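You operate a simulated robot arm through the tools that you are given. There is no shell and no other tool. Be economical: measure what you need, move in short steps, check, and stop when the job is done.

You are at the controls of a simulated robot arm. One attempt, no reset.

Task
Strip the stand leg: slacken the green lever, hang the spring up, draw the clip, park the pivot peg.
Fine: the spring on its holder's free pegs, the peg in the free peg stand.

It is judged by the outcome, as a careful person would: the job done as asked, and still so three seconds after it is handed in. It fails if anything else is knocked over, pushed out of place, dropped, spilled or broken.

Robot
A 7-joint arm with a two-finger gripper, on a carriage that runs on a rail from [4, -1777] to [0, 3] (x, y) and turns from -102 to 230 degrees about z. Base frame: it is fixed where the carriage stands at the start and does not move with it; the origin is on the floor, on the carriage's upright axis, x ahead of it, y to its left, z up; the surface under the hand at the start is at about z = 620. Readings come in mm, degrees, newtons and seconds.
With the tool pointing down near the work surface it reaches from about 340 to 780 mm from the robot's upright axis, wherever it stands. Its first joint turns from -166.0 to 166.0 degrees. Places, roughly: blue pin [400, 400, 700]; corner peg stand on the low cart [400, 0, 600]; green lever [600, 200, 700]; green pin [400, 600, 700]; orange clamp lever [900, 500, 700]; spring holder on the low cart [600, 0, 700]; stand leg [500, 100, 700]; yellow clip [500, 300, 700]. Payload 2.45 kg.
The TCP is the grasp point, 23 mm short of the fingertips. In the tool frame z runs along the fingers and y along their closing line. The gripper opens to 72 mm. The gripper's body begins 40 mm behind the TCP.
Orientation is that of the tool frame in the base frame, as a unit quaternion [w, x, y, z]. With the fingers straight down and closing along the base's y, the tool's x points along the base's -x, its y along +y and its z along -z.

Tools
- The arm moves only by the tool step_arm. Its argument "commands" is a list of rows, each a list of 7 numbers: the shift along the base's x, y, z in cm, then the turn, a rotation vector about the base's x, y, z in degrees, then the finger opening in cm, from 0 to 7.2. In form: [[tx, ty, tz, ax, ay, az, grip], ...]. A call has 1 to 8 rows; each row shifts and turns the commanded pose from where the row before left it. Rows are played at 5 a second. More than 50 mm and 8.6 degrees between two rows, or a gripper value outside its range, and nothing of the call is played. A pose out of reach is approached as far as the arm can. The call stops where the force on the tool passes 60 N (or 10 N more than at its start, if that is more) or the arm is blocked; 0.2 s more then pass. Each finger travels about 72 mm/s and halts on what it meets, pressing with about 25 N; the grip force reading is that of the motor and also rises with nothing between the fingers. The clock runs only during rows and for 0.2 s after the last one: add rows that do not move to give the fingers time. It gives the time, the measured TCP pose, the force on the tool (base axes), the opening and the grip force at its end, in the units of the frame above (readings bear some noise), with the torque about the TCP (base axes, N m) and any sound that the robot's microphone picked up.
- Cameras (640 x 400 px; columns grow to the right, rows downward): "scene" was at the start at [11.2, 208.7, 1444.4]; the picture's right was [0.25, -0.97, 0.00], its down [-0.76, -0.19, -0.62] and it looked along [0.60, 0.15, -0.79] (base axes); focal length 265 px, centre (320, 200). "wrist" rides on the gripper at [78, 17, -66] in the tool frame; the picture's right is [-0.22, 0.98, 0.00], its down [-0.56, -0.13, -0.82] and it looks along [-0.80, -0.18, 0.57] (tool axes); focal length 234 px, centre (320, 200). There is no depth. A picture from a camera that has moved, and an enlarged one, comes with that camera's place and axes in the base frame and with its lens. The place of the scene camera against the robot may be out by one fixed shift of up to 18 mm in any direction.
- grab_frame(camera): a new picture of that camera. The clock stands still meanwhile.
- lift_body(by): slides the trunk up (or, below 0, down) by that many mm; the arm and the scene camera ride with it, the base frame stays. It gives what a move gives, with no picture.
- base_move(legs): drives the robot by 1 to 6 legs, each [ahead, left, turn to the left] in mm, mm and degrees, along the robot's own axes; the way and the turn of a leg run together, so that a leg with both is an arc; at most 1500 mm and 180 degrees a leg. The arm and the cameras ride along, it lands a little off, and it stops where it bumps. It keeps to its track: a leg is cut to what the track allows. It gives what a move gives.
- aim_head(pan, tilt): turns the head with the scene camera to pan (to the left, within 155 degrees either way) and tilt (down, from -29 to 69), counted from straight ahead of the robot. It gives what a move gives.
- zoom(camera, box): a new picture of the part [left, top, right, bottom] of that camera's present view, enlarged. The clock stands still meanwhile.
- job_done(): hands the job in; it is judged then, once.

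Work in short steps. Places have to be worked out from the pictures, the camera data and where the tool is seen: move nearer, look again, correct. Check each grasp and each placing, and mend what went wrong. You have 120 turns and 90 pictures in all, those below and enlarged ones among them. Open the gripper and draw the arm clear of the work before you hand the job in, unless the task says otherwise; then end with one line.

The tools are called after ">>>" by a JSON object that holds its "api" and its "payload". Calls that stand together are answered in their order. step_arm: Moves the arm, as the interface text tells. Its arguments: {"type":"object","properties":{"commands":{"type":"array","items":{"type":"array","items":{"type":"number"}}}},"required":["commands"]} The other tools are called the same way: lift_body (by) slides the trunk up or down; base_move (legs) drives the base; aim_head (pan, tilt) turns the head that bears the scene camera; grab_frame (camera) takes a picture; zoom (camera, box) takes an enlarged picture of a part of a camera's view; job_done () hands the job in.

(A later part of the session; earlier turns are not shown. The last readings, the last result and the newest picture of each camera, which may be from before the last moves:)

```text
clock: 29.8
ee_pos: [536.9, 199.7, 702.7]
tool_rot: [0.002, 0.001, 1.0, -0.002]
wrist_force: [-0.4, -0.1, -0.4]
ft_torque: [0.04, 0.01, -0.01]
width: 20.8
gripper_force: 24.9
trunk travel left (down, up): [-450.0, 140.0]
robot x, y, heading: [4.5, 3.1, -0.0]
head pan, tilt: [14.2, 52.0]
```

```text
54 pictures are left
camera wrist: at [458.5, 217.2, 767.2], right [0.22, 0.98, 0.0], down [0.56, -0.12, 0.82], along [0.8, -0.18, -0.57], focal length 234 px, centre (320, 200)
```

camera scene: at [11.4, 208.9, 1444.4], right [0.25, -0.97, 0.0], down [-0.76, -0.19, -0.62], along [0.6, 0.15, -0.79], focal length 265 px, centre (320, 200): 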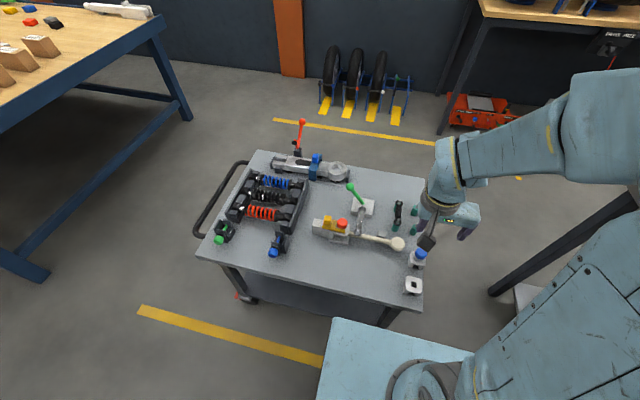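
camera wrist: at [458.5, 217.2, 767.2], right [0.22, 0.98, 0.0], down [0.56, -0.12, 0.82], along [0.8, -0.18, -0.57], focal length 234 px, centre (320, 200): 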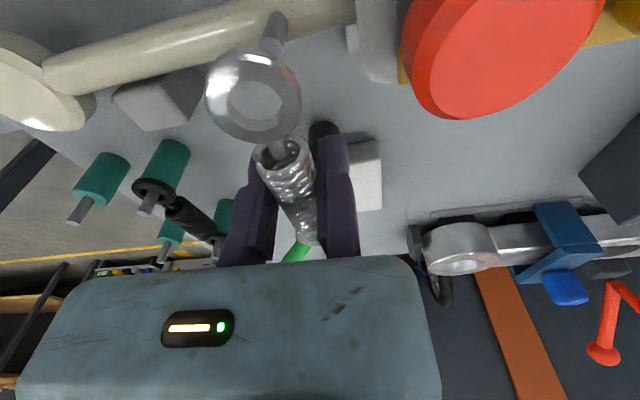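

The spring is free and held. Raise high, well over the green ball, then carry towards the holder.

>>> {"api": "step_arm", "payload": {"commands": [[0, 0, 4, 0, 0, 0, 1.2], [0, 0, 4, 0, 0, 0, 1.2], [0, -4, 1, 0, 0, 0, 1.2], [0, -4, 0, 0, 0, 0, 1.2], [0, -4, 0, 0, 0, 0, 1.2], [0, -4, 0, 0, 0, 0, 1.2]]}}

>>> {"api": "grab_frame", "payload": {"camera": "wrist"}}

>>> {"api": "grab_frame", "payload": {"camera": "scene"}}

```text
clock: 31.2
ee_pos: [536.4, 39.2, 792.7]
tool_rot: [0.002, 0.002, 1.0, -0.002]
wrist_force: [-0.1, 0.4, -0.2]
ft_torque: [0.01, 0.02, -0.06]
width: 20.6
gripper_force: 24.9
trunk travel left (down, up): [-450.0, 140.0]
robot x, y, heading: [4.9, 2.2, 0.0]
head pan, tilt: [14.2, 52.0]
```

```text
53 pictures are left
camera wrist: at [458.5, 56.7, 857.2], right [0.22, 0.98, 0.0], down [0.56, -0.12, 0.82], along [0.8, -0.18, -0.57], focal length 234 px, centre (320, 200)
```

wrist: 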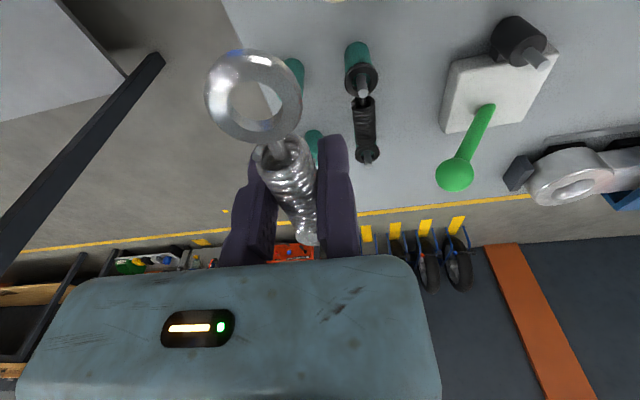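

```text
52 pictures are left
camera scene: at [10.4, 209.0, 1444.4], right [0.25, -0.97, 0.0], down [-0.76, -0.2, -0.62], along [0.6, 0.15, -0.79], focal length 265 px, centre (320, 200)
```

scene: 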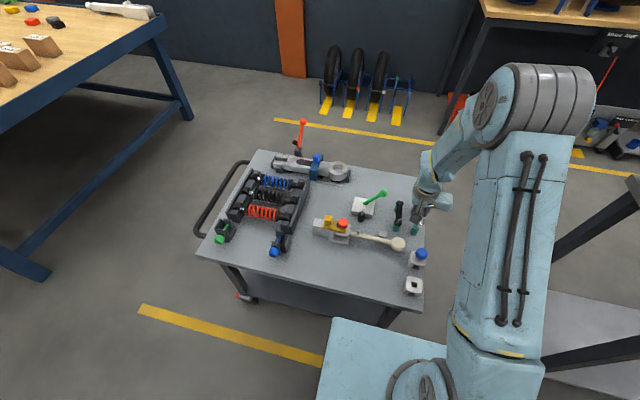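

Zoom to measure pegs relative to the spring eyes.

>>> {"api": "zoom", "payload": {"camera": "wrist", "box": [180, 20, 420, 200]}}

>>> {"api": "zoom", "payload": {"camera": "scene", "box": [380, 180, 460, 240]}}

```text
2.22 times, centred on (300, 110) of wrist
camera zoom: at [458.5, 56.7, 857.2], right [0.22, 0.98, 0.0], down [0.56, -0.12, 0.82], along [0.8, -0.18, -0.57], focal length 520 px, centre (364, 400)
```

zoom: 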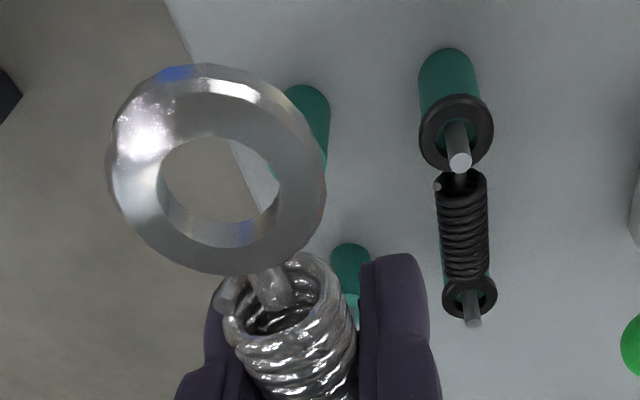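

```text
6.67 times, centred on (420, 210) of scene
camera zoom: at [10.4, 209.0, 1444.4], right [0.25, -0.97, 0.0], down [-0.76, -0.2, -0.62], along [0.6, 0.15, -0.79], focal length 1768 px, centre (-347, 133)
```

zoom: 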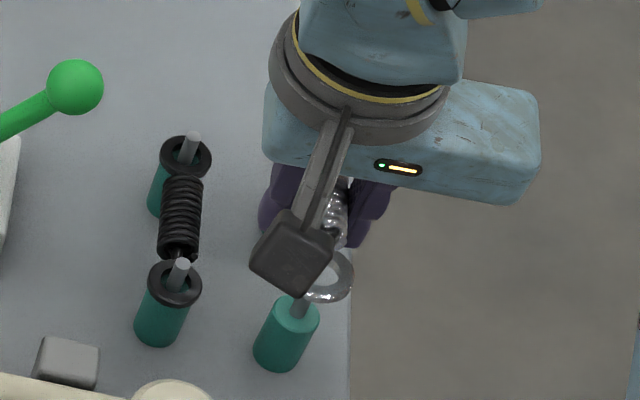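

Spring is straight in the grip: near eye at (−43,−9,+4) from the TCP. Pegs at ≈(566,7) and (648.5,7), tips 685. Hover at (608,17,715) and verify.

>>> {"api": "step_arm", "payload": {"commands": [[3, -1.1, 0, 0, 0, 0, 1.2], [4, -1.1, 0, 0, 0, 0, 1.2], [0.15, 0, -3, 0, 0, 0, 1.2], [0, 0, -3, 0, 0, 0, 1.2], [0, 0, -1.8, 0, 0, 0, 1.2]]}}

>>> {"api": "zoom", "payload": {"camera": "wrist", "box": [180, 20, 420, 200]}}

>>> {"api": "zoom", "payload": {"camera": "scene", "box": [380, 170, 460, 230]}}

```text
clock: 32.4
ee_pos: [607.2, 18.1, 712.4]
tool_rot: [0.001, 0.001, 1.0, -0.003]
wrist_force: [-0.1, -0.1, -0.6]
ft_torque: [0.02, -0.02, 0.02]
width: 20.4
gripper_force: 25.0
trunk travel left (down, up): [-450.0, 140.0]
robot x, y, heading: [2.9, 0.2, 0.1]
head pan, tilt: [14.2, 52.0]
```

```text
2.22 times, centred on (300, 110) of wrist
camera zoom: at [529.3, 35.2, 778.3], right [0.22, 0.98, 0.0], down [0.56, -0.12, 0.82], along [0.8, -0.18, -0.57], focal length 520 px, centre (364, 400)
```

zoom: 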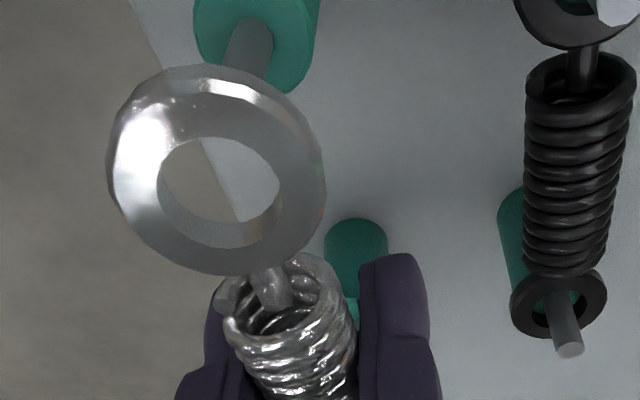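

```text
6.67 times, centred on (420, 200) of scene
camera zoom: at [10.5, 208.8, 1444.5], right [0.25, -0.97, 0.0], down [-0.76, -0.2, -0.62], along [0.6, 0.15, -0.79], focal length 1768 px, centre (-347, 200)
```

zoom: 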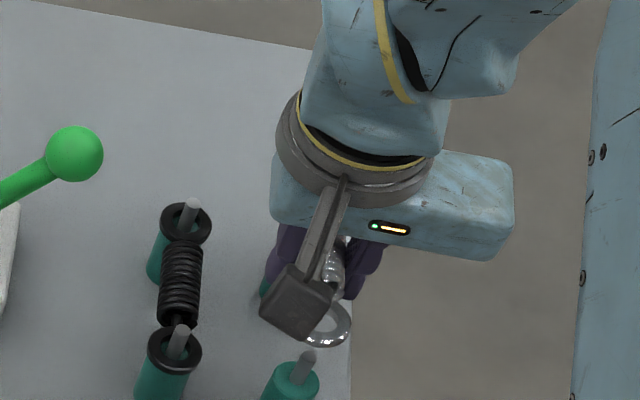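

Near eye at ≈(564,8.5,717), peg at ≈(566,6.5). Small shift (+1,−2 mm) and lower to just above the pin tips to check.

>>> {"api": "step_arm", "payload": {"commands": [[0.1, -0.2, 0, 0, 0, 0, 1.2], [0, 0, -1.2, 0, 0, 0, 1.2], [0, 0, -1, 0, 0, 0, 1.2]]}}

>>> {"api": "zoom", "payload": {"camera": "wrist", "box": [180, 20, 420, 200]}}

>>> {"api": "zoom", "payload": {"camera": "scene", "box": [380, 190, 460, 240]}}

```text
clock: 33.2
ee_pos: [608.3, 17.6, 691.6]
tool_rot: [0.002, 0.0, 1.0, -0.003]
wrist_force: [-0.6, 0.1, -0.6]
ft_torque: [-0.01, 0.01, 0.01]
width: 20.8
gripper_force: 25.2
trunk travel left (down, up): [-450.0, 140.0]
robot x, y, heading: [-1.3, 1.0, -0.1]
head pan, tilt: [14.2, 52.0]
```

```text
2.22 times, centred on (300, 110) of wrist
camera zoom: at [530.5, 33.8, 756.6], right [0.22, 0.98, 0.0], down [0.56, -0.12, 0.82], along [0.8, -0.18, -0.57], focal length 520 px, centre (364, 400)
```

zoom: 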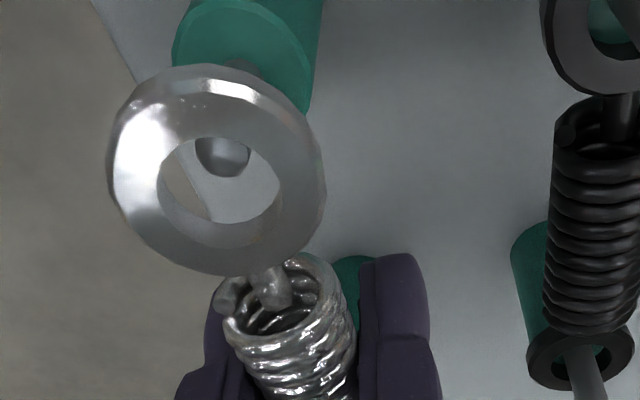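

```text
8.00 times, centred on (420, 215) of scene
camera zoom: at [10.5, 208.8, 1444.5], right [0.25, -0.97, 0.0], down [-0.76, -0.2, -0.62], along [0.6, 0.15, -0.79], focal length 2122 px, centre (-480, 80)
```

zoom: 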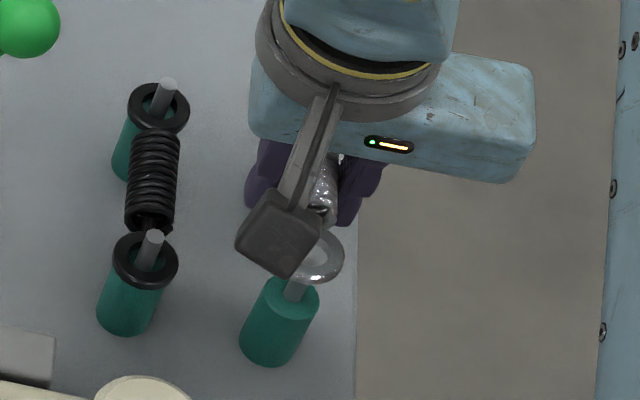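

Pin tip is visible through the eye hole, slightly to −y. Shift −2 mm, +1 mm and lower 12 mm.

>>> {"api": "step_arm", "payload": {"commands": [[0.1, -0.2, 0, 0, 0, 0, 1.2], [0, 0, -0.6, 0, 0, 0, 1.2], [0, 0, -0.6, 0, 0, 0, 1.2]]}}

>>> {"api": "zoom", "payload": {"camera": "wrist", "box": [180, 20, 420, 200]}}

```text
clock: 34.0
ee_pos: [610.1, 14.0, 680.8]
tool_rot: [0.002, 0.0, 1.0, -0.003]
wrist_force: [0.4, 0.3, 0.0]
ft_torque: [0.0, 0.04, 0.0]
width: 20.6
gripper_force: 24.7
trunk travel left (down, up): [-450.0, 140.0]
robot x, y, heading: [3.1, 0.4, 0.2]
head pan, tilt: [14.2, 52.0]
```

```text
2.22 times, centred on (300, 110) of wrist
camera zoom: at [531.6, 31.7, 745.3], right [0.22, 0.98, 0.0], down [0.56, -0.12, 0.82], along [0.8, -0.18, -0.57], focal length 520 px, centre (364, 400)
```

zoom: 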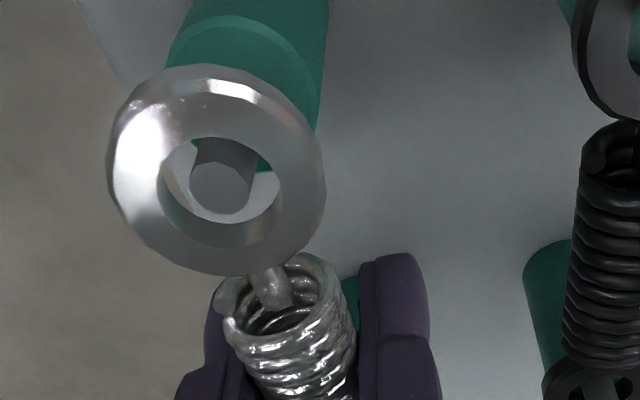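

Pin is centred in the near eye. Continue lowering, watching force for the far eye.

>>> {"api": "step_arm", "payload": {"commands": [[0, 0, -0.5, 0, 0, 0, 1.2], [0, 0, -0.5, 0, 0, 0, 1.2]]}}

>>> {"api": "grab_frame", "payload": {"camera": "wrist"}}

```text
clock: 34.6
ee_pos: [610.0, 14.8, 669.9]
tool_rot: [0.001, 0.001, 1.0, -0.002]
wrist_force: [-0.2, -0.5, -0.4]
ft_torque: [0.03, -0.01, -0.03]
width: 20.7
gripper_force: 25.0
trunk travel left (down, up): [-450.0, 140.0]
robot x, y, heading: [1.5, -2.0, 0.3]
head pan, tilt: [14.2, 52.0]
```

```text
44 pictures are left
camera wrist: at [531.4, 31.6, 734.9], right [0.22, 0.98, 0.0], down [0.56, -0.12, 0.82], along [0.8, -0.18, -0.57], focal length 234 px, centre (320, 200)
```

wrist: 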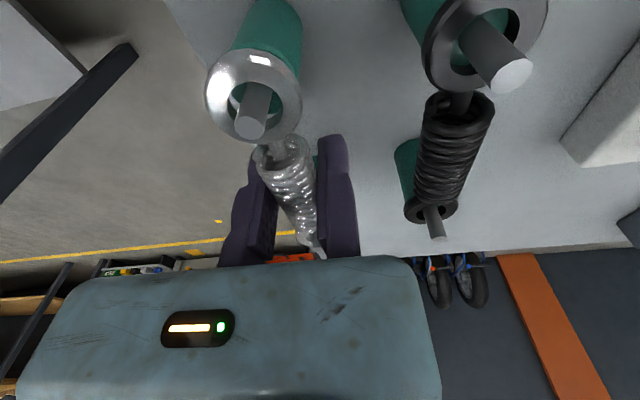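

Near eye threaded, no force. Lower in small steps until it seats.

>>> {"api": "step_arm", "payload": {"commands": [[0, 0, -0.3, 0, 0, 0, 1.2], [0, 0, -0.3, 0, 0, 0, 1.2]]}}

>>> {"api": "zoom", "payload": {"camera": "wrist", "box": [180, 0, 480, 260]}}

```text
clock: 35.2
ee_pos: [609.9, 15.4, 664.8]
tool_rot: [0.001, 0.001, 1.0, -0.003]
wrist_force: [-0.1, -0.6, 0.3]
ft_torque: [0.02, 0.05, 0.02]
width: 20.2
gripper_force: 25.3
trunk travel left (down, up): [-450.0, 140.0]
robot x, y, heading: [-0.9, -2.1, 0.4]
head pan, tilt: [14.2, 52.0]
```

```text
1.54 times, centred on (330, 130) of wrist
camera zoom: at [531.8, 31.7, 729.1], right [0.22, 0.98, 0.0], down [0.56, -0.12, 0.82], along [0.8, -0.18, -0.57], focal length 360 px, centre (305, 308)
```

zoom: 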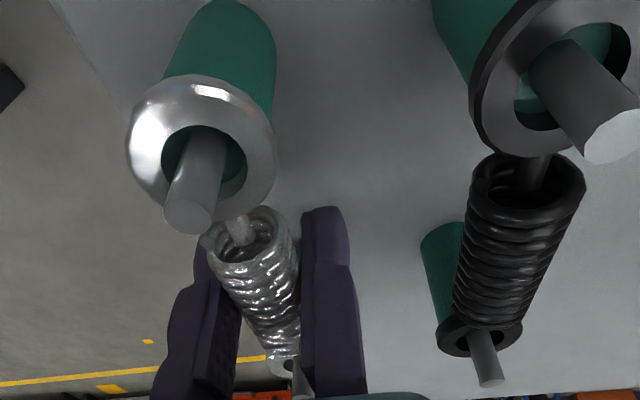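

Both eyes appear to have pins through them. Lower a bit more.

>>> {"api": "step_arm", "payload": {"commands": [[0, 0, -0.2, 0, 0, 0, 1.2], [0, 0, -0.2, 0, 0, 0, 1.2]]}}

>>> {"api": "zoom", "payload": {"camera": "wrist", "box": [180, 80, 420, 260]}}

```text
clock: 35.8
ee_pos: [609.5, 15.2, 660.1]
tool_rot: [0.001, 0.001, 1.0, -0.001]
wrist_force: [-1.9, 1.2, 10.3]
ft_torque: [-0.1, -0.09, -0.23]
width: 15.5
gripper_force: 25.1
trunk travel left (down, up): [-450.0, 140.0]
robot x, y, heading: [0.6, -1.8, 0.3]
head pan, tilt: [14.2, 52.0]
```

```text
2.22 times, centred on (300, 170) of wrist
camera zoom: at [531.4, 31.9, 724.4], right [0.22, 0.98, 0.0], down [0.56, -0.12, 0.82], along [0.8, -0.18, -0.57], focal length 520 px, centre (364, 267)
```

zoom: 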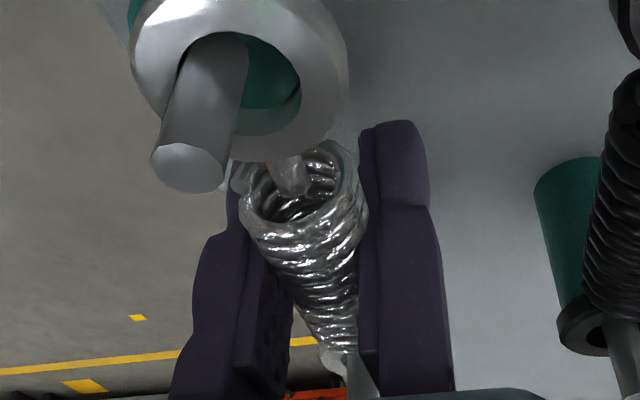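

Seated (10 N contact). Open the gripper.

>>> {"api": "step_arm", "payload": {"commands": [[0, 0, 0.1, 0, 0, 0, 2.2], [0, 0, 0, 0, 0, 0, 3.5], [0, 0, 0, 0, 0, 0, 4.5]]}}

>>> {"api": "step_arm", "payload": {"commands": [[0, 0.3, 2, 0, 0, 0, 4.5], [0, 0, 4, 0, 0, 0, 4.5], [0, 0, 4, 0, 0, 0, 4.5], [-3, 0, 3, 0, 0, 0, 4.5], [-4, 0, 0, 0, 0, 0, 7], [-4, 0, 0, 0, 0, 0, 7]]}}

>>> {"api": "zoom", "payload": {"camera": "wrist", "box": [180, 0, 480, 200]}}

```text
clock: 36.6
ee_pos: [609.6, 14.3, 661.4]
tool_rot: [0.002, 0.001, 1.0, -0.003]
wrist_force: [0.8, 0.6, 1.3]
ft_torque: [0.0, 0.03, 0.0]
width: 44.8
gripper_force: 0.0
trunk travel left (down, up): [-450.0, 140.0]
robot x, y, heading: [-0.8, 0.4, 0.4]
head pan, tilt: [14.2, 52.0]
```

```text
clock: 38.0
ee_pos: [499.6, 16.3, 789.9]
tool_rot: [0.002, 0.001, 1.0, -0.003]
wrist_force: [-0.4, -0.4, 0.5]
ft_torque: [0.02, 0.0, 0.0]
width: 70.0
gripper_force: 0.0
trunk travel left (down, up): [-450.0, 140.0]
robot x, y, heading: [2.3, 3.5, 0.2]
head pan, tilt: [14.2, 52.0]
```

```text
2.00 times, centred on (330, 100) of wrist
camera zoom: at [421.8, 34.0, 855.4], right [0.22, 0.98, 0.0], down [0.56, -0.12, 0.82], along [0.8, -0.18, -0.57], focal length 468 px, centre (300, 400)
```

zoom: 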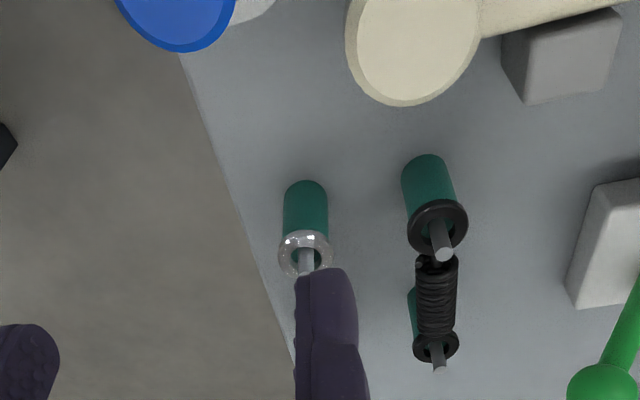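

The finger hides it; shift left and look again.

>>> {"api": "step_arm", "payload": {"commands": [[0, 4.5, 0, 0, 0, 0, 7], [0, 4.5, 0, 0, 0, 0, 7]]}}

>>> {"api": "zoom", "payload": {"camera": "wrist", "box": [150, 40, 350, 200]}}

```text
clock: 38.6
ee_pos: [498.2, 106.4, 791.0]
tool_rot: [0.002, 0.0, 1.0, -0.002]
wrist_force: [0.4, -0.5, 0.3]
ft_torque: [0.04, 0.03, 0.02]
width: 70.0
gripper_force: 0.1
trunk travel left (down, up): [-450.0, 140.0]
robot x, y, heading: [1.7, 1.1, -0.2]
head pan, tilt: [14.2, 52.0]
```

```text
2.50 times, centred on (250, 120) of wrist
camera zoom: at [421.2, 124.9, 856.1], right [0.22, 0.98, 0.0], down [0.56, -0.12, 0.82], along [0.8, -0.18, -0.57], focal length 585 px, centre (495, 400)
```

zoom: 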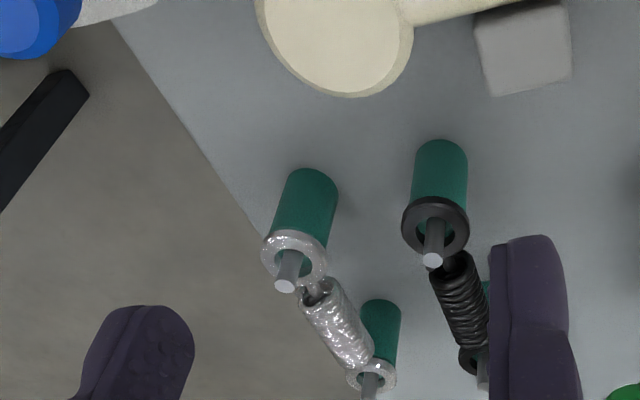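

Spring is hung on both free pegs. Now the clip: move to view it closely.

>>> {"api": "step_arm", "payload": {"commands": [[-2, 4, 0, 0, 0, 0, 7], [-2, 4, 0, 0, 0, 0, 7], [-2, 4, 0, 0, 0, 0, 7], [-2, 4, 0, 0, 0, 0, 7], [0, 3, 0, 0, 0, 0, 7]]}}

>>> {"api": "grab_frame", "payload": {"camera": "wrist"}}

>>> {"api": "zoom", "payload": {"camera": "scene", "box": [290, 190, 390, 260]}}

```text
clock: 39.8
ee_pos: [418.5, 297.7, 790.7]
tool_rot: [0.0, 0.001, 1.0, -0.002]
wrist_force: [0.3, -0.4, 0.5]
ft_torque: [0.01, 0.02, 0.0]
width: 69.9
gripper_force: 0.1
trunk travel left (down, up): [-450.0, 140.0]
robot x, y, heading: [-1.3, -1.9, 0.0]
head pan, tilt: [14.2, 52.0]
```

```text
39 pictures are left
camera wrist: at [341.1, 315.0, 856.2], right [0.22, 0.98, 0.0], down [0.56, -0.12, 0.82], along [0.8, -0.18, -0.57], focal length 234 px, centre (320, 200)
```

wrist: 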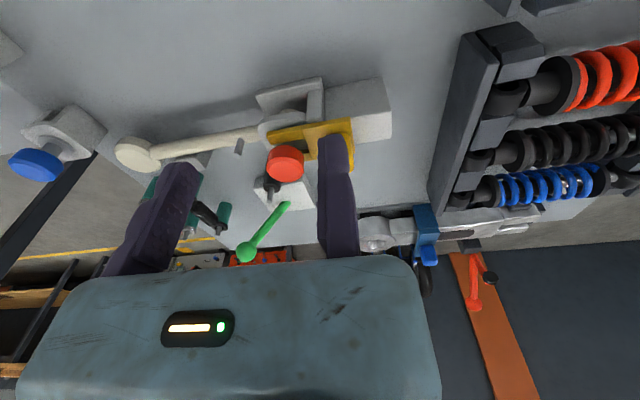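

```text
5.71 times, centred on (340, 225) of scene
camera zoom: at [10.3, 208.7, 1444.5], right [0.25, -0.97, 0.0], down [-0.76, -0.2, -0.62], along [0.6, 0.15, -0.79], focal length 1515 px, centre (206, 57)
```

zoom: 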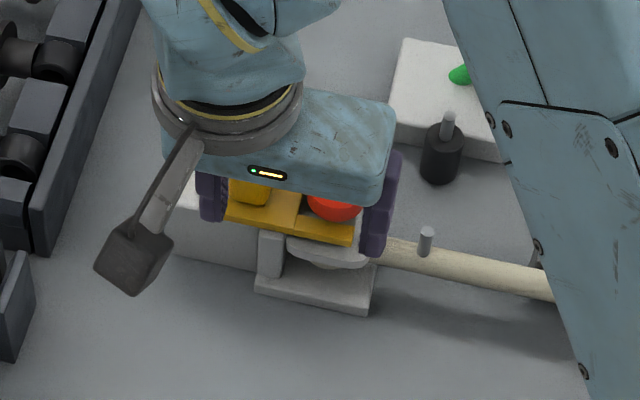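

Shift −y so the handle clears the finger in the view.

>>> {"api": "step_arm", "payload": {"commands": [[0, -3.5, 0, 0, 0, 0, 7], [0, -3.5, 0, 0, 0, 0, 7]]}}

>>> {"api": "zoom", "payload": {"camera": "wrist", "box": [260, 0, 500, 180]}}

>>> {"api": "step_arm", "payload": {"commands": [[4, -2, -2, 0, 0, 0, 7], [3, 0, -3, 0, 0, 0, 7]]}}

>>> {"api": "zoom", "payload": {"camera": "wrist", "box": [340, 0, 580, 180]}}

```text
clock: 40.4
ee_pos: [419.6, 226.5, 791.4]
tool_rot: [0.002, 0.001, 1.0, -0.002]
wrist_force: [0.3, 0.4, 0.8]
ft_torque: [-0.02, -0.03, -0.02]
width: 70.1
gripper_force: 0.1
trunk travel left (down, up): [-450.0, 140.0]
robot x, y, heading: [-0.1, -3.3, 0.1]
head pan, tilt: [14.2, 52.0]
```

```text
2.22 times, centred on (380, 90) of wrist
camera zoom: at [341.3, 244.4, 856.3], right [0.22, 0.98, 0.0], down [0.56, -0.12, 0.82], along [0.8, -0.18, -0.57], focal length 520 px, centre (187, 444)
```

zoom: 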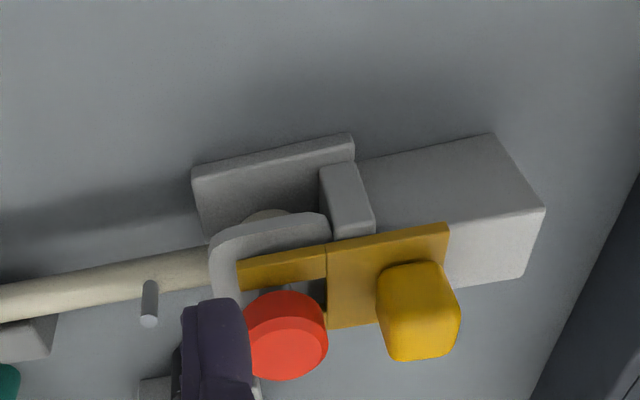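

```text
clock: 41.0
ee_pos: [489.9, 207.9, 741.5]
tool_rot: [0.002, 0.001, 1.0, -0.003]
wrist_force: [-0.3, 0.0, 1.4]
ft_torque: [-0.01, -0.02, 0.01]
width: 70.1
gripper_force: 0.1
trunk travel left (down, up): [-450.0, 140.0]
robot x, y, heading: [5.2, -5.3, 0.2]
head pan, tilt: [14.2, 52.0]
```

```text
2.22 times, centred on (460, 90) of wrist
camera zoom: at [411.5, 224.4, 805.8], right [0.22, 0.98, 0.0], down [0.56, -0.12, 0.82], along [0.8, -0.18, -0.57], focal length 520 px, centre (9, 444)
```

zoom: 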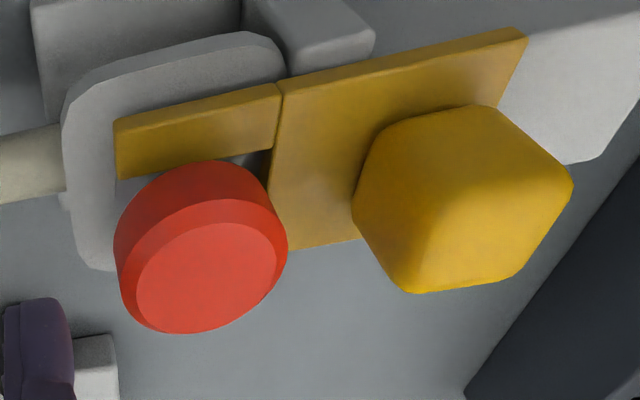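

Clip: plate at z≈680 along y with the fork open to −y, handle ≈(494, 296–319, up to 711). I'll grasp the handle with jaws along y (fixed jaw beyond +y side) and then draw it in +y.

>>> {"api": "step_arm", "payload": {"commands": [[0, 2, 2.5, 0, 0, 0, 3.9], [0, 4.8, 0, 0, 0, 0, 3.9], [0.4, 4.6, 0, 0, 0, 0, 3.9], [0, 0, -2, 0, 0, 0, 3.9]]}}

>>> {"api": "grab_frame", "payload": {"camera": "wrist"}}

```text
clock: 42.0
ee_pos: [494.3, 321.6, 745.6]
tool_rot: [0.002, 0.001, 1.0, -0.003]
wrist_force: [-0.5, 0.6, -0.6]
ft_torque: [-0.01, -0.02, 0.01]
width: 39.0
gripper_force: 0.0
trunk travel left (down, up): [-450.0, 140.0]
robot x, y, heading: [-0.6, 2.0, 0.1]
head pan, tilt: [14.2, 52.0]
```

```text
35 pictures are left
camera wrist: at [415.8, 339.2, 810.4], right [0.22, 0.98, 0.0], down [0.56, -0.12, 0.82], along [0.8, -0.18, -0.57], focal length 234 px, centre (320, 200)
```

wrist: 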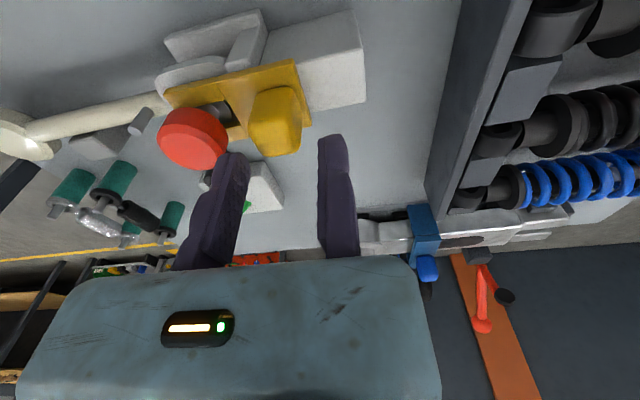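

Re-triangulating with three views: handle y≈290–309, top z≈724, x≈485. Correct: x −9, y −10.5 mm, opening 30, and lower part-way.

>>> {"api": "step_arm", "payload": {"commands": [[-0.7, -1.0, 0, 0, 0, 0, 3], [0, 0, -1, 0, 0, 0, 3], [0, 0, 0, 0, 0, 0, 3]]}}

>>> {"api": "zoom", "payload": {"camera": "wrist", "box": [130, 20, 390, 200]}}

```text
clock: 42.8
ee_pos: [486.5, 312.4, 735.9]
tool_rot: [0.002, 0.0, 1.0, -0.003]
wrist_force: [0.4, 0.6, -0.3]
ft_torque: [0.01, 0.0, 0.04]
width: 29.8
gripper_force: 0.2
trunk travel left (down, up): [-450.0, 140.0]
robot x, y, heading: [0.1, -0.6, 0.4]
head pan, tilt: [14.2, 52.0]
```

```text
2.22 times, centred on (260, 110) of wrist
camera zoom: at [408.8, 328.6, 800.5], right [0.22, 0.98, 0.0], down [0.56, -0.12, 0.82], along [0.8, -0.18, -0.57], focal length 520 px, centre (453, 400)
```

zoom: 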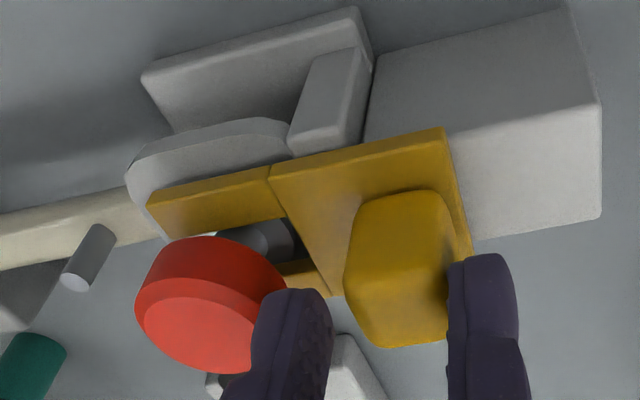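

Gaps look right: handle y≈288–309 between the jaws. Opening 28 mm and descend to z≈707.

>>> {"api": "step_arm", "payload": {"commands": [[0, 0, 0, 0, 0, 0, 2.8], [0, 0, -1, 0, 0, 0, 2.8], [0, 0, -1, 0, 0, 0, 2.8], [0, 0, -0.8, 0, 0, 0, 2.8]]}}

>>> {"api": "step_arm", "payload": {"commands": [[0, 0, 0, 0, 0, 0, 1.5], [0, 0, 0, 0, 0, 0, 1.5], [0, 0, 0, 0, 0, 0, 1.5]]}}

>>> {"api": "grab_frame", "payload": {"camera": "wrist"}}

```text
clock: 43.8
ee_pos: [486.7, 312.0, 709.7]
tool_rot: [0.004, 0.001, 1.0, 0.0]
wrist_force: [-3.5, -0.5, 17.2]
ft_torque: [-0.15, 0.19, 0.09]
width: 27.9
gripper_force: 0.1
trunk travel left (down, up): [-450.0, 140.0]
robot x, y, heading: [0.6, -1.8, 0.1]
head pan, tilt: [14.2, 52.0]
```

```text
clock: 44.6
ee_pos: [487.4, 310.8, 709.0]
tool_rot: [0.003, 0.001, 1.0, -0.001]
wrist_force: [0.7, 1.2, 33.0]
ft_torque: [0.3, 1.07, 0.16]
width: 23.8
gripper_force: 44.8
trunk travel left (down, up): [-450.0, 140.0]
robot x, y, heading: [-2.3, -3.5, 0.2]
head pan, tilt: [14.2, 52.0]
```

```text
33 pictures are left
camera wrist: at [408.8, 328.5, 774.8], right [0.22, 0.98, 0.0], down [0.55, -0.12, 0.82], along [0.8, -0.18, -0.57], focal length 234 px, centre (320, 200)
```

wrist: 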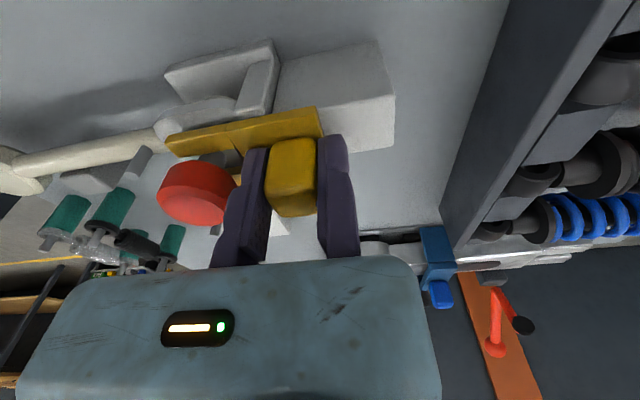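

Handle gripped (23.8 mm) with tips pressing the plate (33 N up). Ease up 2–3 mm and draw slowly to +y.

>>> {"api": "step_arm", "payload": {"commands": [[0, 0, 0.25, 0, 0, 0, 1.5], [0, 0.3, 0, 0, 0, 0, 1.5], [0, 0.3, 0, 0, 0, 0, 1.5]]}}

```text
clock: 45.4
ee_pos: [486.3, 317.1, 710.8]
tool_rot: [0.001, 0.001, 1.0, -0.002]
wrist_force: [4.2, -1.4, 10.1]
ft_torque: [0.97, -1.18, 0.1]
width: 23.4
gripper_force: 45.3
trunk travel left (down, up): [-450.0, 140.0]
robot x, y, heading: [-1.1, -2.8, 0.1]
head pan, tilt: [14.2, 52.0]
```

It moves with little drag. Continue drawing.

>>> {"api": "step_arm", "payload": {"commands": [[0, 0.5, 0.1, 0, 0, 0, 1.5], [0, 0.5, 0, 0, 0, 0, 1.5], [0, 0.5, 0, 0, 0, 0, 1.5], [0, 0.5, 0, 0, 0, 0, 1.5]]}}

>>> {"api": "grab_frame", "payload": {"camera": "wrist"}}

```text
clock: 46.4
ee_pos: [487.3, 336.5, 709.1]
tool_rot: [0.001, 0.002, 1.0, -0.003]
wrist_force: [10.7, -0.9, -12.6]
ft_torque: [1.16, -0.6, 0.15]
width: 23.6
gripper_force: 45.4
trunk travel left (down, up): [-450.0, 140.0]
robot x, y, heading: [3.4, -2.2, 0.1]
head pan, tilt: [14.2, 52.0]
```

```text
32 pictures are left
camera wrist: at [409.1, 354.8, 775.1], right [0.22, 0.98, -0.01], down [0.56, -0.12, 0.82], along [0.8, -0.18, -0.57], focal length 234 px, centre (320, 200)
```

wrist: 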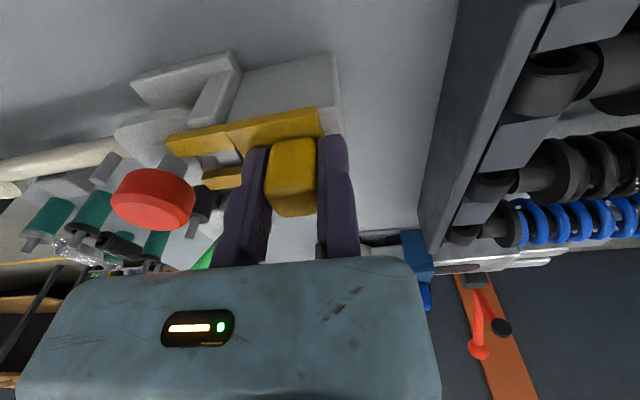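

Fork is coming off the peg. Draw 25 mm further, easing up slightly (fz −13).

>>> {"api": "step_arm", "payload": {"commands": [[0, 0.5, -0.05, 0, 0, 0, 1.5], [0, 0.5, 0, 0, 0, 0, 1.5], [0, 0.5, 0, 0, 0, 0, 1.5], [0, 0.5, 0, 0, 0, 0, 1.5], [0, 0.4, 0, 0, 0, 0, 1.5]]}}

>>> {"api": "grab_frame", "payload": {"camera": "wrist"}}

```text
clock: 47.6
ee_pos: [486.8, 362.0, 710.5]
tool_rot: [0.002, 0.001, 1.0, -0.002]
wrist_force: [0.9, -19.0, 0.0]
ft_torque: [0.05, 0.06, 0.1]
width: 40.7
gripper_force: 19.2
trunk travel left (down, up): [-450.0, 140.0]
robot x, y, heading: [-2.0, -3.1, 0.1]
head pan, tilt: [14.2, 52.0]
```

```text
31 pictures are left
camera wrist: at [408.7, 379.1, 776.8], right [0.22, 0.98, 0.0], down [0.56, -0.12, 0.82], along [0.8, -0.18, -0.57], focal length 234 px, centre (320, 200)
```

wrist: 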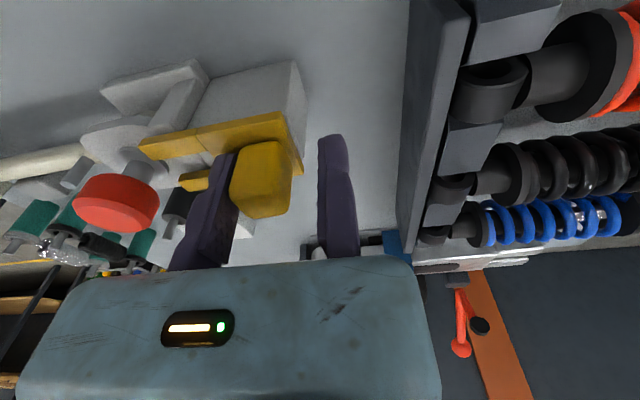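

Clip drew ~34 mm and then resisted (moving finger forced open). Look closely.

>>> {"api": "zoom", "payload": {"camera": "wrist", "box": [60, 50, 320, 250]}}

>>> {"api": "zoom", "payload": {"camera": "scene", "box": [280, 190, 380, 260]}}

```text
2.00 times, centred on (190, 150) of wrist
camera zoom: at [408.7, 379.1, 776.8], right [0.22, 0.98, 0.0], down [0.56, -0.12, 0.82], along [0.8, -0.18, -0.57], focal length 468 px, centre (580, 300)
```

zoom: 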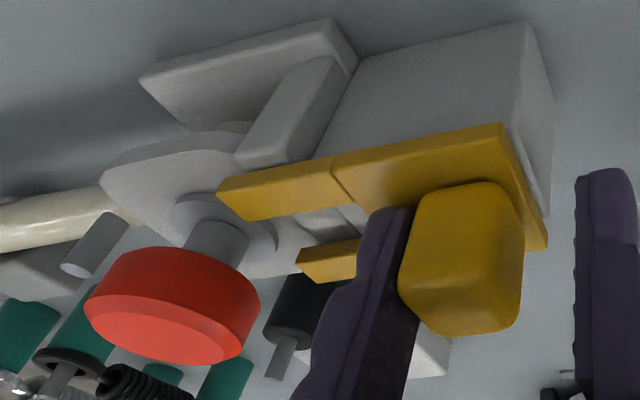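

```text
5.71 times, centred on (330, 225) of scene
camera zoom: at [10.5, 207.9, 1444.7], right [0.25, -0.97, 0.0], down [-0.76, -0.2, -0.62], along [0.6, 0.15, -0.79], focal length 1515 px, centre (263, 57)
```

zoom: 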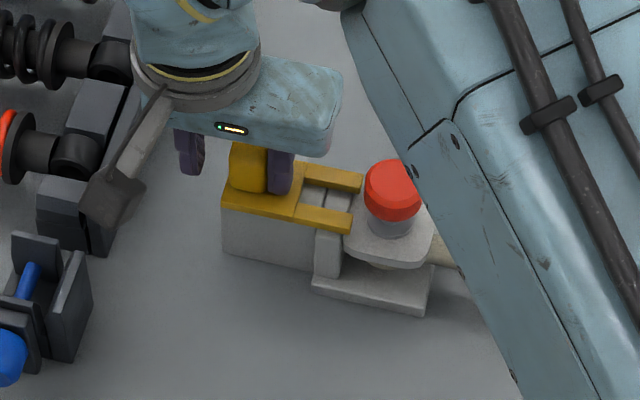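

The clip's tines are clear of the peg and it seems to sit captive at the end of its slide (20 N pull doesn't move it further). I release it and back up to inspect.

>>> {"api": "step_arm", "payload": {"commands": [[0, -0.6, 0, 0, 0, 0, 4.6], [0, 0, 0, 0, 0, 0, 4.6], [0, 0, 3, 0, 0, 0, 4.6], [0, 0, 4, 0, 0, 0, 4.6], [-3, -3, 1, 0, 0, 0, 4.6], [-3, -3, 0, 0, 0, 0, 7], [0, -4, 0, 0, 0, 0, 7]]}}

>>> {"api": "grab_frame", "payload": {"camera": "wrist"}}

```text
clock: 49.2
ee_pos: [427.0, 255.4, 790.4]
tool_rot: [0.003, 0.0, 1.0, -0.003]
wrist_force: [-0.6, 0.1, 0.2]
ft_torque: [-0.01, 0.01, 0.01]
width: 70.1
gripper_force: 0.0
trunk travel left (down, up): [-450.0, 140.0]
robot x, y, heading: [-0.9, 1.7, 0.2]
head pan, tilt: [14.2, 52.0]
```

```text
28 pictures are left
camera wrist: at [348.8, 272.4, 855.7], right [0.22, 0.98, 0.0], down [0.56, -0.12, 0.82], along [0.8, -0.18, -0.57], focal length 234 px, centre (320, 200)
```

wrist: 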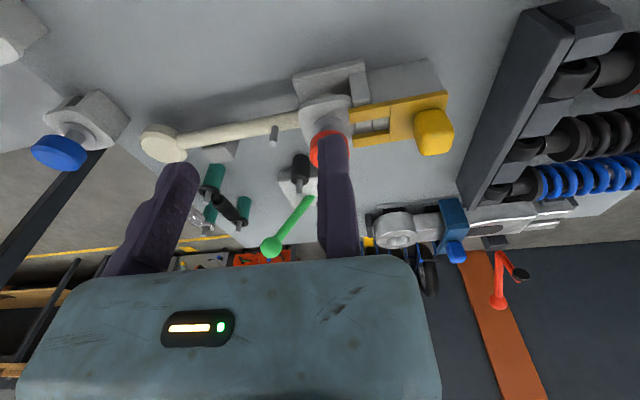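

Clip stays put. Now measure the red peg precisely: two unobstructed views.

>>> {"api": "step_arm", "payload": {"commands": [[0, -4, 0, 0, 0, 0, 7], [0, -3, 0, 0, 0, 0, 7]]}}

>>> {"api": "zoom", "payload": {"camera": "wrist", "box": [300, 20, 500, 180]}}

>>> {"api": "step_arm", "payload": {"commands": [[4, -2, -1, 0, 0, 0, 7], [2, -2, -1, 0, 0, 0, 7]]}}

>>> {"api": "zoom", "payload": {"camera": "wrist", "box": [340, 0, 540, 160]}}

```text
clock: 49.8
ee_pos: [426.0, 185.3, 790.8]
tool_rot: [0.002, 0.001, 1.0, -0.003]
wrist_force: [-0.7, 0.6, 0.3]
ft_torque: [-0.01, -0.01, 0.0]
width: 70.1
gripper_force: 0.1
trunk travel left (down, up): [-450.0, 140.0]
robot x, y, heading: [-4.1, 1.9, 0.1]
head pan, tilt: [14.2, 52.0]
```

```text
2.50 times, centred on (400, 100) of wrist
camera zoom: at [348.4, 202.3, 855.3], right [0.22, 0.98, 0.0], down [0.56, -0.12, 0.82], along [0.8, -0.18, -0.57], focal length 585 px, centre (120, 450)
```

zoom: 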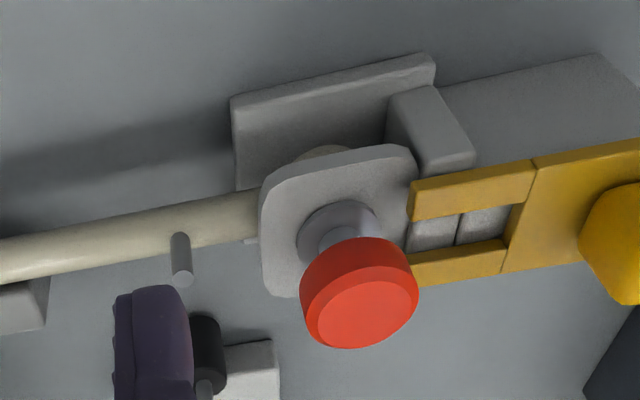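

```text
clock: 50.4
ee_pos: [486.4, 144.6, 770.8]
tool_rot: [0.001, 0.001, 1.0, -0.003]
wrist_force: [0.2, -0.5, 0.7]
ft_torque: [-0.01, -0.02, -0.04]
width: 70.2
gripper_force: 0.2
trunk travel left (down, up): [-450.0, 140.0]
robot x, y, heading: [1.7, 3.0, 0.4]
head pan, tilt: [14.2, 52.0]
```

```text
2.50 times, centred on (440, 80) of wrist
camera zoom: at [409.0, 162.5, 835.8], right [0.22, 0.98, 0.0], down [0.56, -0.12, 0.82], along [0.8, -0.18, -0.57], focal length 585 px, centre (20, 500)
```

zoom: 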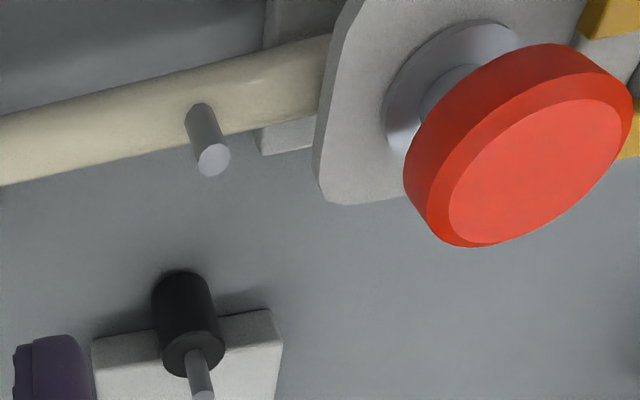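

Red cap top at ≈(488.5,250.5,714), r≈17. Move over it with opening 42 mm, fixed jaw to +y, and descend.

>>> {"api": "step_arm", "payload": {"commands": [[0.2, 4.5, 0.5, 0, 0, 0, 4.3], [0, 4.5, 0, 0, 0, 0, 4.3], [0, 3.5, 0, 0, 0, 0, 4.3], [0, 0, -2, 0, 0, 0, 4.3], [0, 0, -1.5, 0, 0, 0, 4.3]]}}

>>> {"api": "grab_frame", "payload": {"camera": "wrist"}}

```text
clock: 51.6
ee_pos: [488.7, 269.7, 739.8]
tool_rot: [0.002, 0.0, 1.0, -0.003]
wrist_force: [0.3, 0.2, -0.3]
ft_torque: [-0.01, -0.01, 0.02]
width: 42.9
gripper_force: 0.1
trunk travel left (down, up): [-450.0, 140.0]
robot x, y, heading: [-2.3, 0.3, 0.4]
head pan, tilt: [14.2, 52.0]
```

```text
25 pictures are left
camera wrist: at [410.2, 287.2, 805.8], right [0.22, 0.98, 0.0], down [0.56, -0.12, 0.82], along [0.8, -0.18, -0.57], focal length 234 px, centre (320, 200)
```

wrist: 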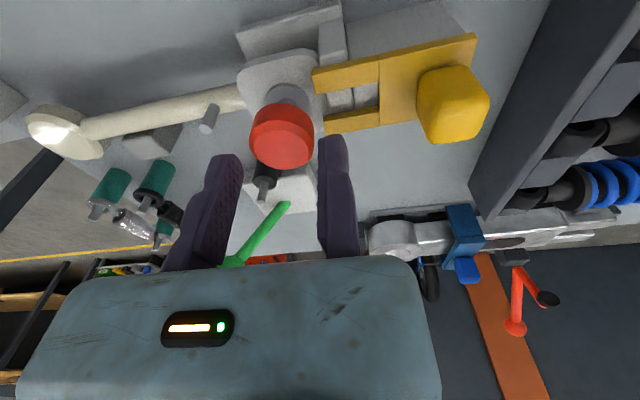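

Aligned. Descend and close on the cap.

>>> {"api": "step_arm", "payload": {"commands": [[0, 0, -1.5, 0, 0, 0, 4.3], [0, 0, -1.4, 0, 0, 0, 4.3], [0, 0, 0, 0, 0, 0, 3], [0, 0, 0, 0, 0, 0, 2.8], [0, 0, 0, 0, 0, 0, 2.8]]}}

>>> {"api": "grab_frame", "payload": {"camera": "wrist"}}

```text
clock: 52.8
ee_pos: [487.7, 268.7, 712.3]
tool_rot: [0.001, 0.001, 1.0, -0.003]
wrist_force: [0.4, -9.4, 0.6]
ft_torque: [-0.28, -0.02, -0.02]
width: 33.5
gripper_force: 24.8
trunk travel left (down, up): [-450.0, 140.0]
robot x, y, heading: [1.7, -3.4, 0.2]
head pan, tilt: [14.2, 52.0]
```

```text
24 pictures are left
camera wrist: at [410.8, 286.5, 776.8], right [0.22, 0.98, 0.0], down [0.56, -0.12, 0.82], along [0.8, -0.18, -0.57], focal length 234 px, centre (320, 200)
```

wrist: 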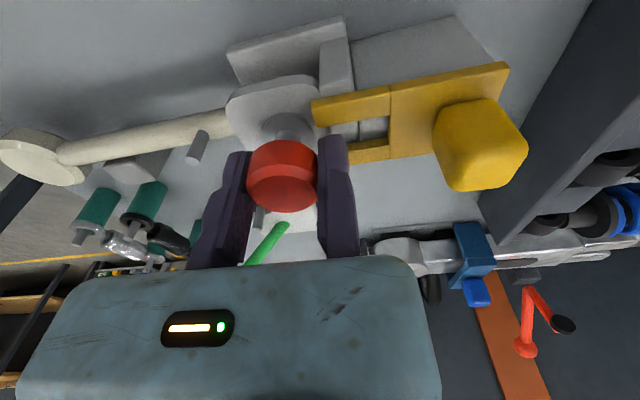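

Held (33.5 mm). Ease −1 mm in y and lift straight up.

>>> {"api": "step_arm", "payload": {"commands": [[0, -0.1, 0, 0, 0, 0, 2.8], [0, 0, 0.5, 0, 0, 0, 2.8], [0, 0, 0.5, 0, 0, 0, 2.8], [0, 0, 0.5, 0, 0, 0, 2.8]]}}

>>> {"api": "step_arm", "payload": {"commands": [[0, 0, 1, 0, 0, 0, 2.8], [0, 0, 1, 0, 0, 0, 2.8], [0, 0, 1.5, 0, 0, 0, 2.8]]}}

>>> {"api": "grab_frame", "payload": {"camera": "wrist"}}

```text
clock: 53.8
ee_pos: [487.9, 267.9, 727.3]
tool_rot: [0.0, 0.0, 1.0, -0.002]
wrist_force: [-0.1, -5.8, -0.1]
ft_torque: [-0.26, -0.02, 0.02]
width: 33.1
gripper_force: 24.8
trunk travel left (down, up): [-450.0, 140.0]
robot x, y, heading: [-2.7, -2.5, 0.2]
head pan, tilt: [14.2, 52.0]
```

```text
clock: 54.6
ee_pos: [487.5, 269.8, 762.2]
tool_rot: [0.002, 0.001, 1.0, -0.001]
wrist_force: [-0.2, 0.5, -1.4]
ft_torque: [0.0, 0.0, -0.03]
width: 33.0
gripper_force: 24.4
trunk travel left (down, up): [-450.0, 140.0]
robot x, y, heading: [0.5, -2.2, 0.2]
head pan, tilt: [14.2, 52.0]
```

```text
23 pictures are left
camera wrist: at [410.4, 287.0, 827.1], right [0.22, 0.98, 0.0], down [0.56, -0.12, 0.82], along [0.8, -0.18, -0.57], focal length 234 px, centre (320, 200)
```

wrist: 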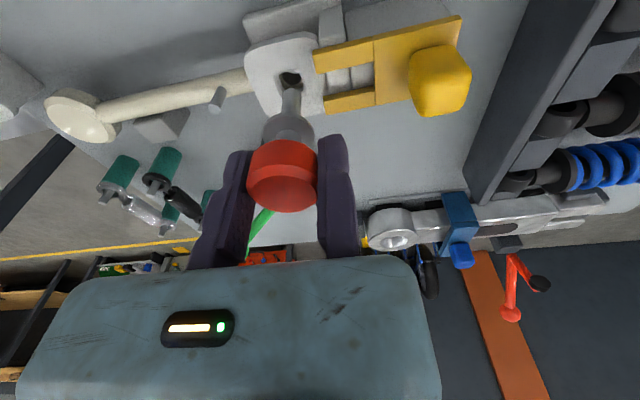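

Peg is lifting out freely. Raise 70 mm and inspect its length.

>>> {"api": "step_arm", "payload": {"commands": [[0, 0, 3, 0, 0, 0, 2.8], [0, 0, 4, 0, 0, 0, 2.8], [0, 0, 2, 0, 0, 0, 2.8]]}}

>>> {"api": "zoom", "payload": {"camera": "wrist", "box": [200, 40, 400, 240]}}

```text
clock: 55.4
ee_pos: [486.9, 269.5, 851.5]
tool_rot: [0.001, 0.001, 1.0, -0.003]
wrist_force: [0.4, -0.2, -0.3]
ft_torque: [0.04, 0.0, 0.02]
width: 32.7
gripper_force: 25.2
trunk travel left (down, up): [-450.0, 140.0]
robot x, y, heading: [-1.8, 0.4, 0.2]
head pan, tilt: [14.2, 52.0]
```

```text
2.00 times, centred on (300, 140) of wrist
camera zoom: at [410.0, 287.2, 917.1], right [0.22, 0.98, 0.0], down [0.56, -0.12, 0.82], along [0.8, -0.18, -0.57], focal length 468 px, centre (360, 320)
```

zoom: 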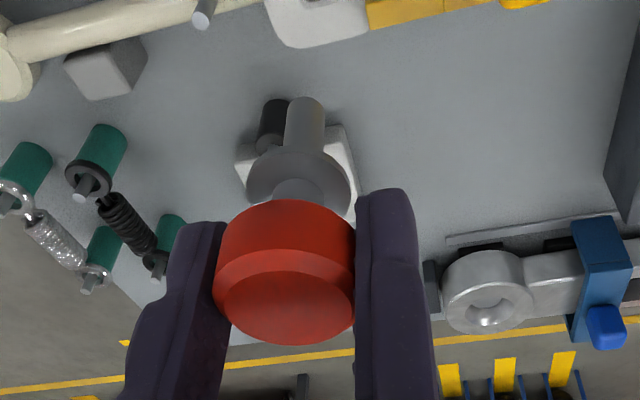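

Peg: tip ≈75 mm and flange ≈40 mm below the TCP, vertical in the grip. Carry it back to where the camera can see the free corner stand.

>>> {"api": "step_arm", "payload": {"commands": [[-2.2, -4.1, 0.35, 0, 0, 0, 2.8], [-2.2, -4.1, 0.35, 0, 0, 0, 2.8], [-2.2, -4.1, 0.35, 0, 0, 0, 2.8], [-2.2, -4.1, 0.35, 0, 0, 0, 2.8], [-2.2, -4.1, 0.35, 0, 0, 0, 2.8], [-2.2, -4.1, 0.35, 0, 0, 0, 2.8], [-2.2, -4.1, 0.35, 0, 0, 0, 2.8], [-2.2, -4.1, 0.35, 0, 0, 0, 2.8]]}}

>>> {"api": "grab_frame", "payload": {"camera": "wrist"}}

```text
clock: 57.2
ee_pos: [329.0, -62.0, 887.4]
tool_rot: [0.001, 0.0, 1.0, -0.003]
wrist_force: [-1.0, 0.2, -0.7]
ft_torque: [-0.01, 0.01, 0.01]
width: 33.0
gripper_force: 25.4
out of reach, approached as far as the arm can: row 7, 8
trunk travel left (down, up): [-450.0, 140.0]
robot x, y, heading: [-0.6, 2.7, 0.1]
head pan, tilt: [14.2, 52.0]
```

```text
21 pictures are left
camera wrist: at [250.7, -44.3, 951.6], right [0.22, 0.98, 0.0], down [0.56, -0.12, 0.82], along [0.8, -0.18, -0.57], focal length 234 px, centre (320, 200)
```

wrist: 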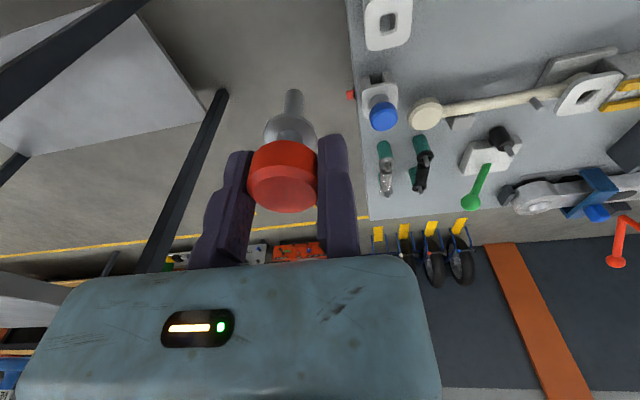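

Free stand in view at top; zoom, and take a second view from lower for stereo.

>>> {"api": "zoom", "payload": {"camera": "wrist", "box": [340, 0, 440, 140]}}

>>> {"api": "step_arm", "payload": {"commands": [[0.5, 4, 0, 0, 0, 0, 2.8], [0, 4, 0, 0, 0, 0, 2.8], [0, 4, 0, 0, 0, 0, 2.8]]}}

>>> {"api": "grab_frame", "payload": {"camera": "wrist"}}

```text
2.86 times, centred on (390, 70) of wrist
camera zoom: at [250.7, -44.3, 951.6], right [0.22, 0.98, 0.0], down [0.56, -0.12, 0.82], along [0.8, -0.18, -0.57], focal length 669 px, centre (120, 571)
```

zoom: 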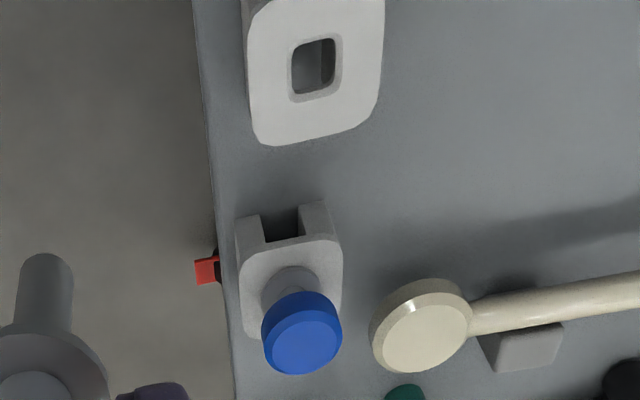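

```text
clock: 58.0
ee_pos: [333.8, 57.8, 885.9]
tool_rot: [0.002, 0.0, 1.0, -0.003]
wrist_force: [-0.3, 0.6, -1.4]
ft_torque: [0.01, -0.01, 0.01]
width: 33.0
gripper_force: 25.1
trunk travel left (down, up): [-450.0, 140.0]
robot x, y, heading: [1.2, 1.3, 0.4]
head pan, tilt: [14.2, 52.0]
```

```text
19 pictures are left
camera wrist: at [256.8, 75.4, 950.8], right [0.22, 0.98, 0.0], down [0.56, -0.12, 0.82], along [0.8, -0.18, -0.57], focal length 234 px, centre (320, 200)
```

wrist: 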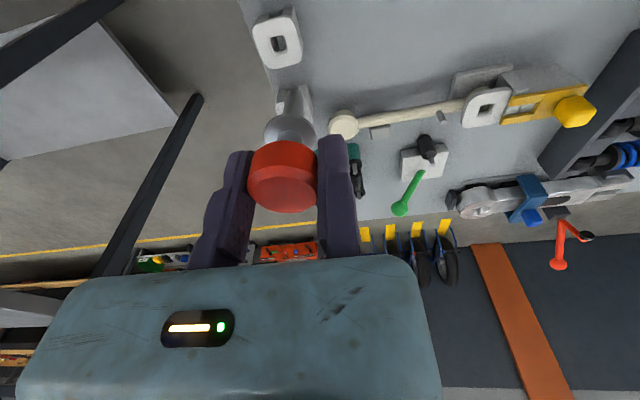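

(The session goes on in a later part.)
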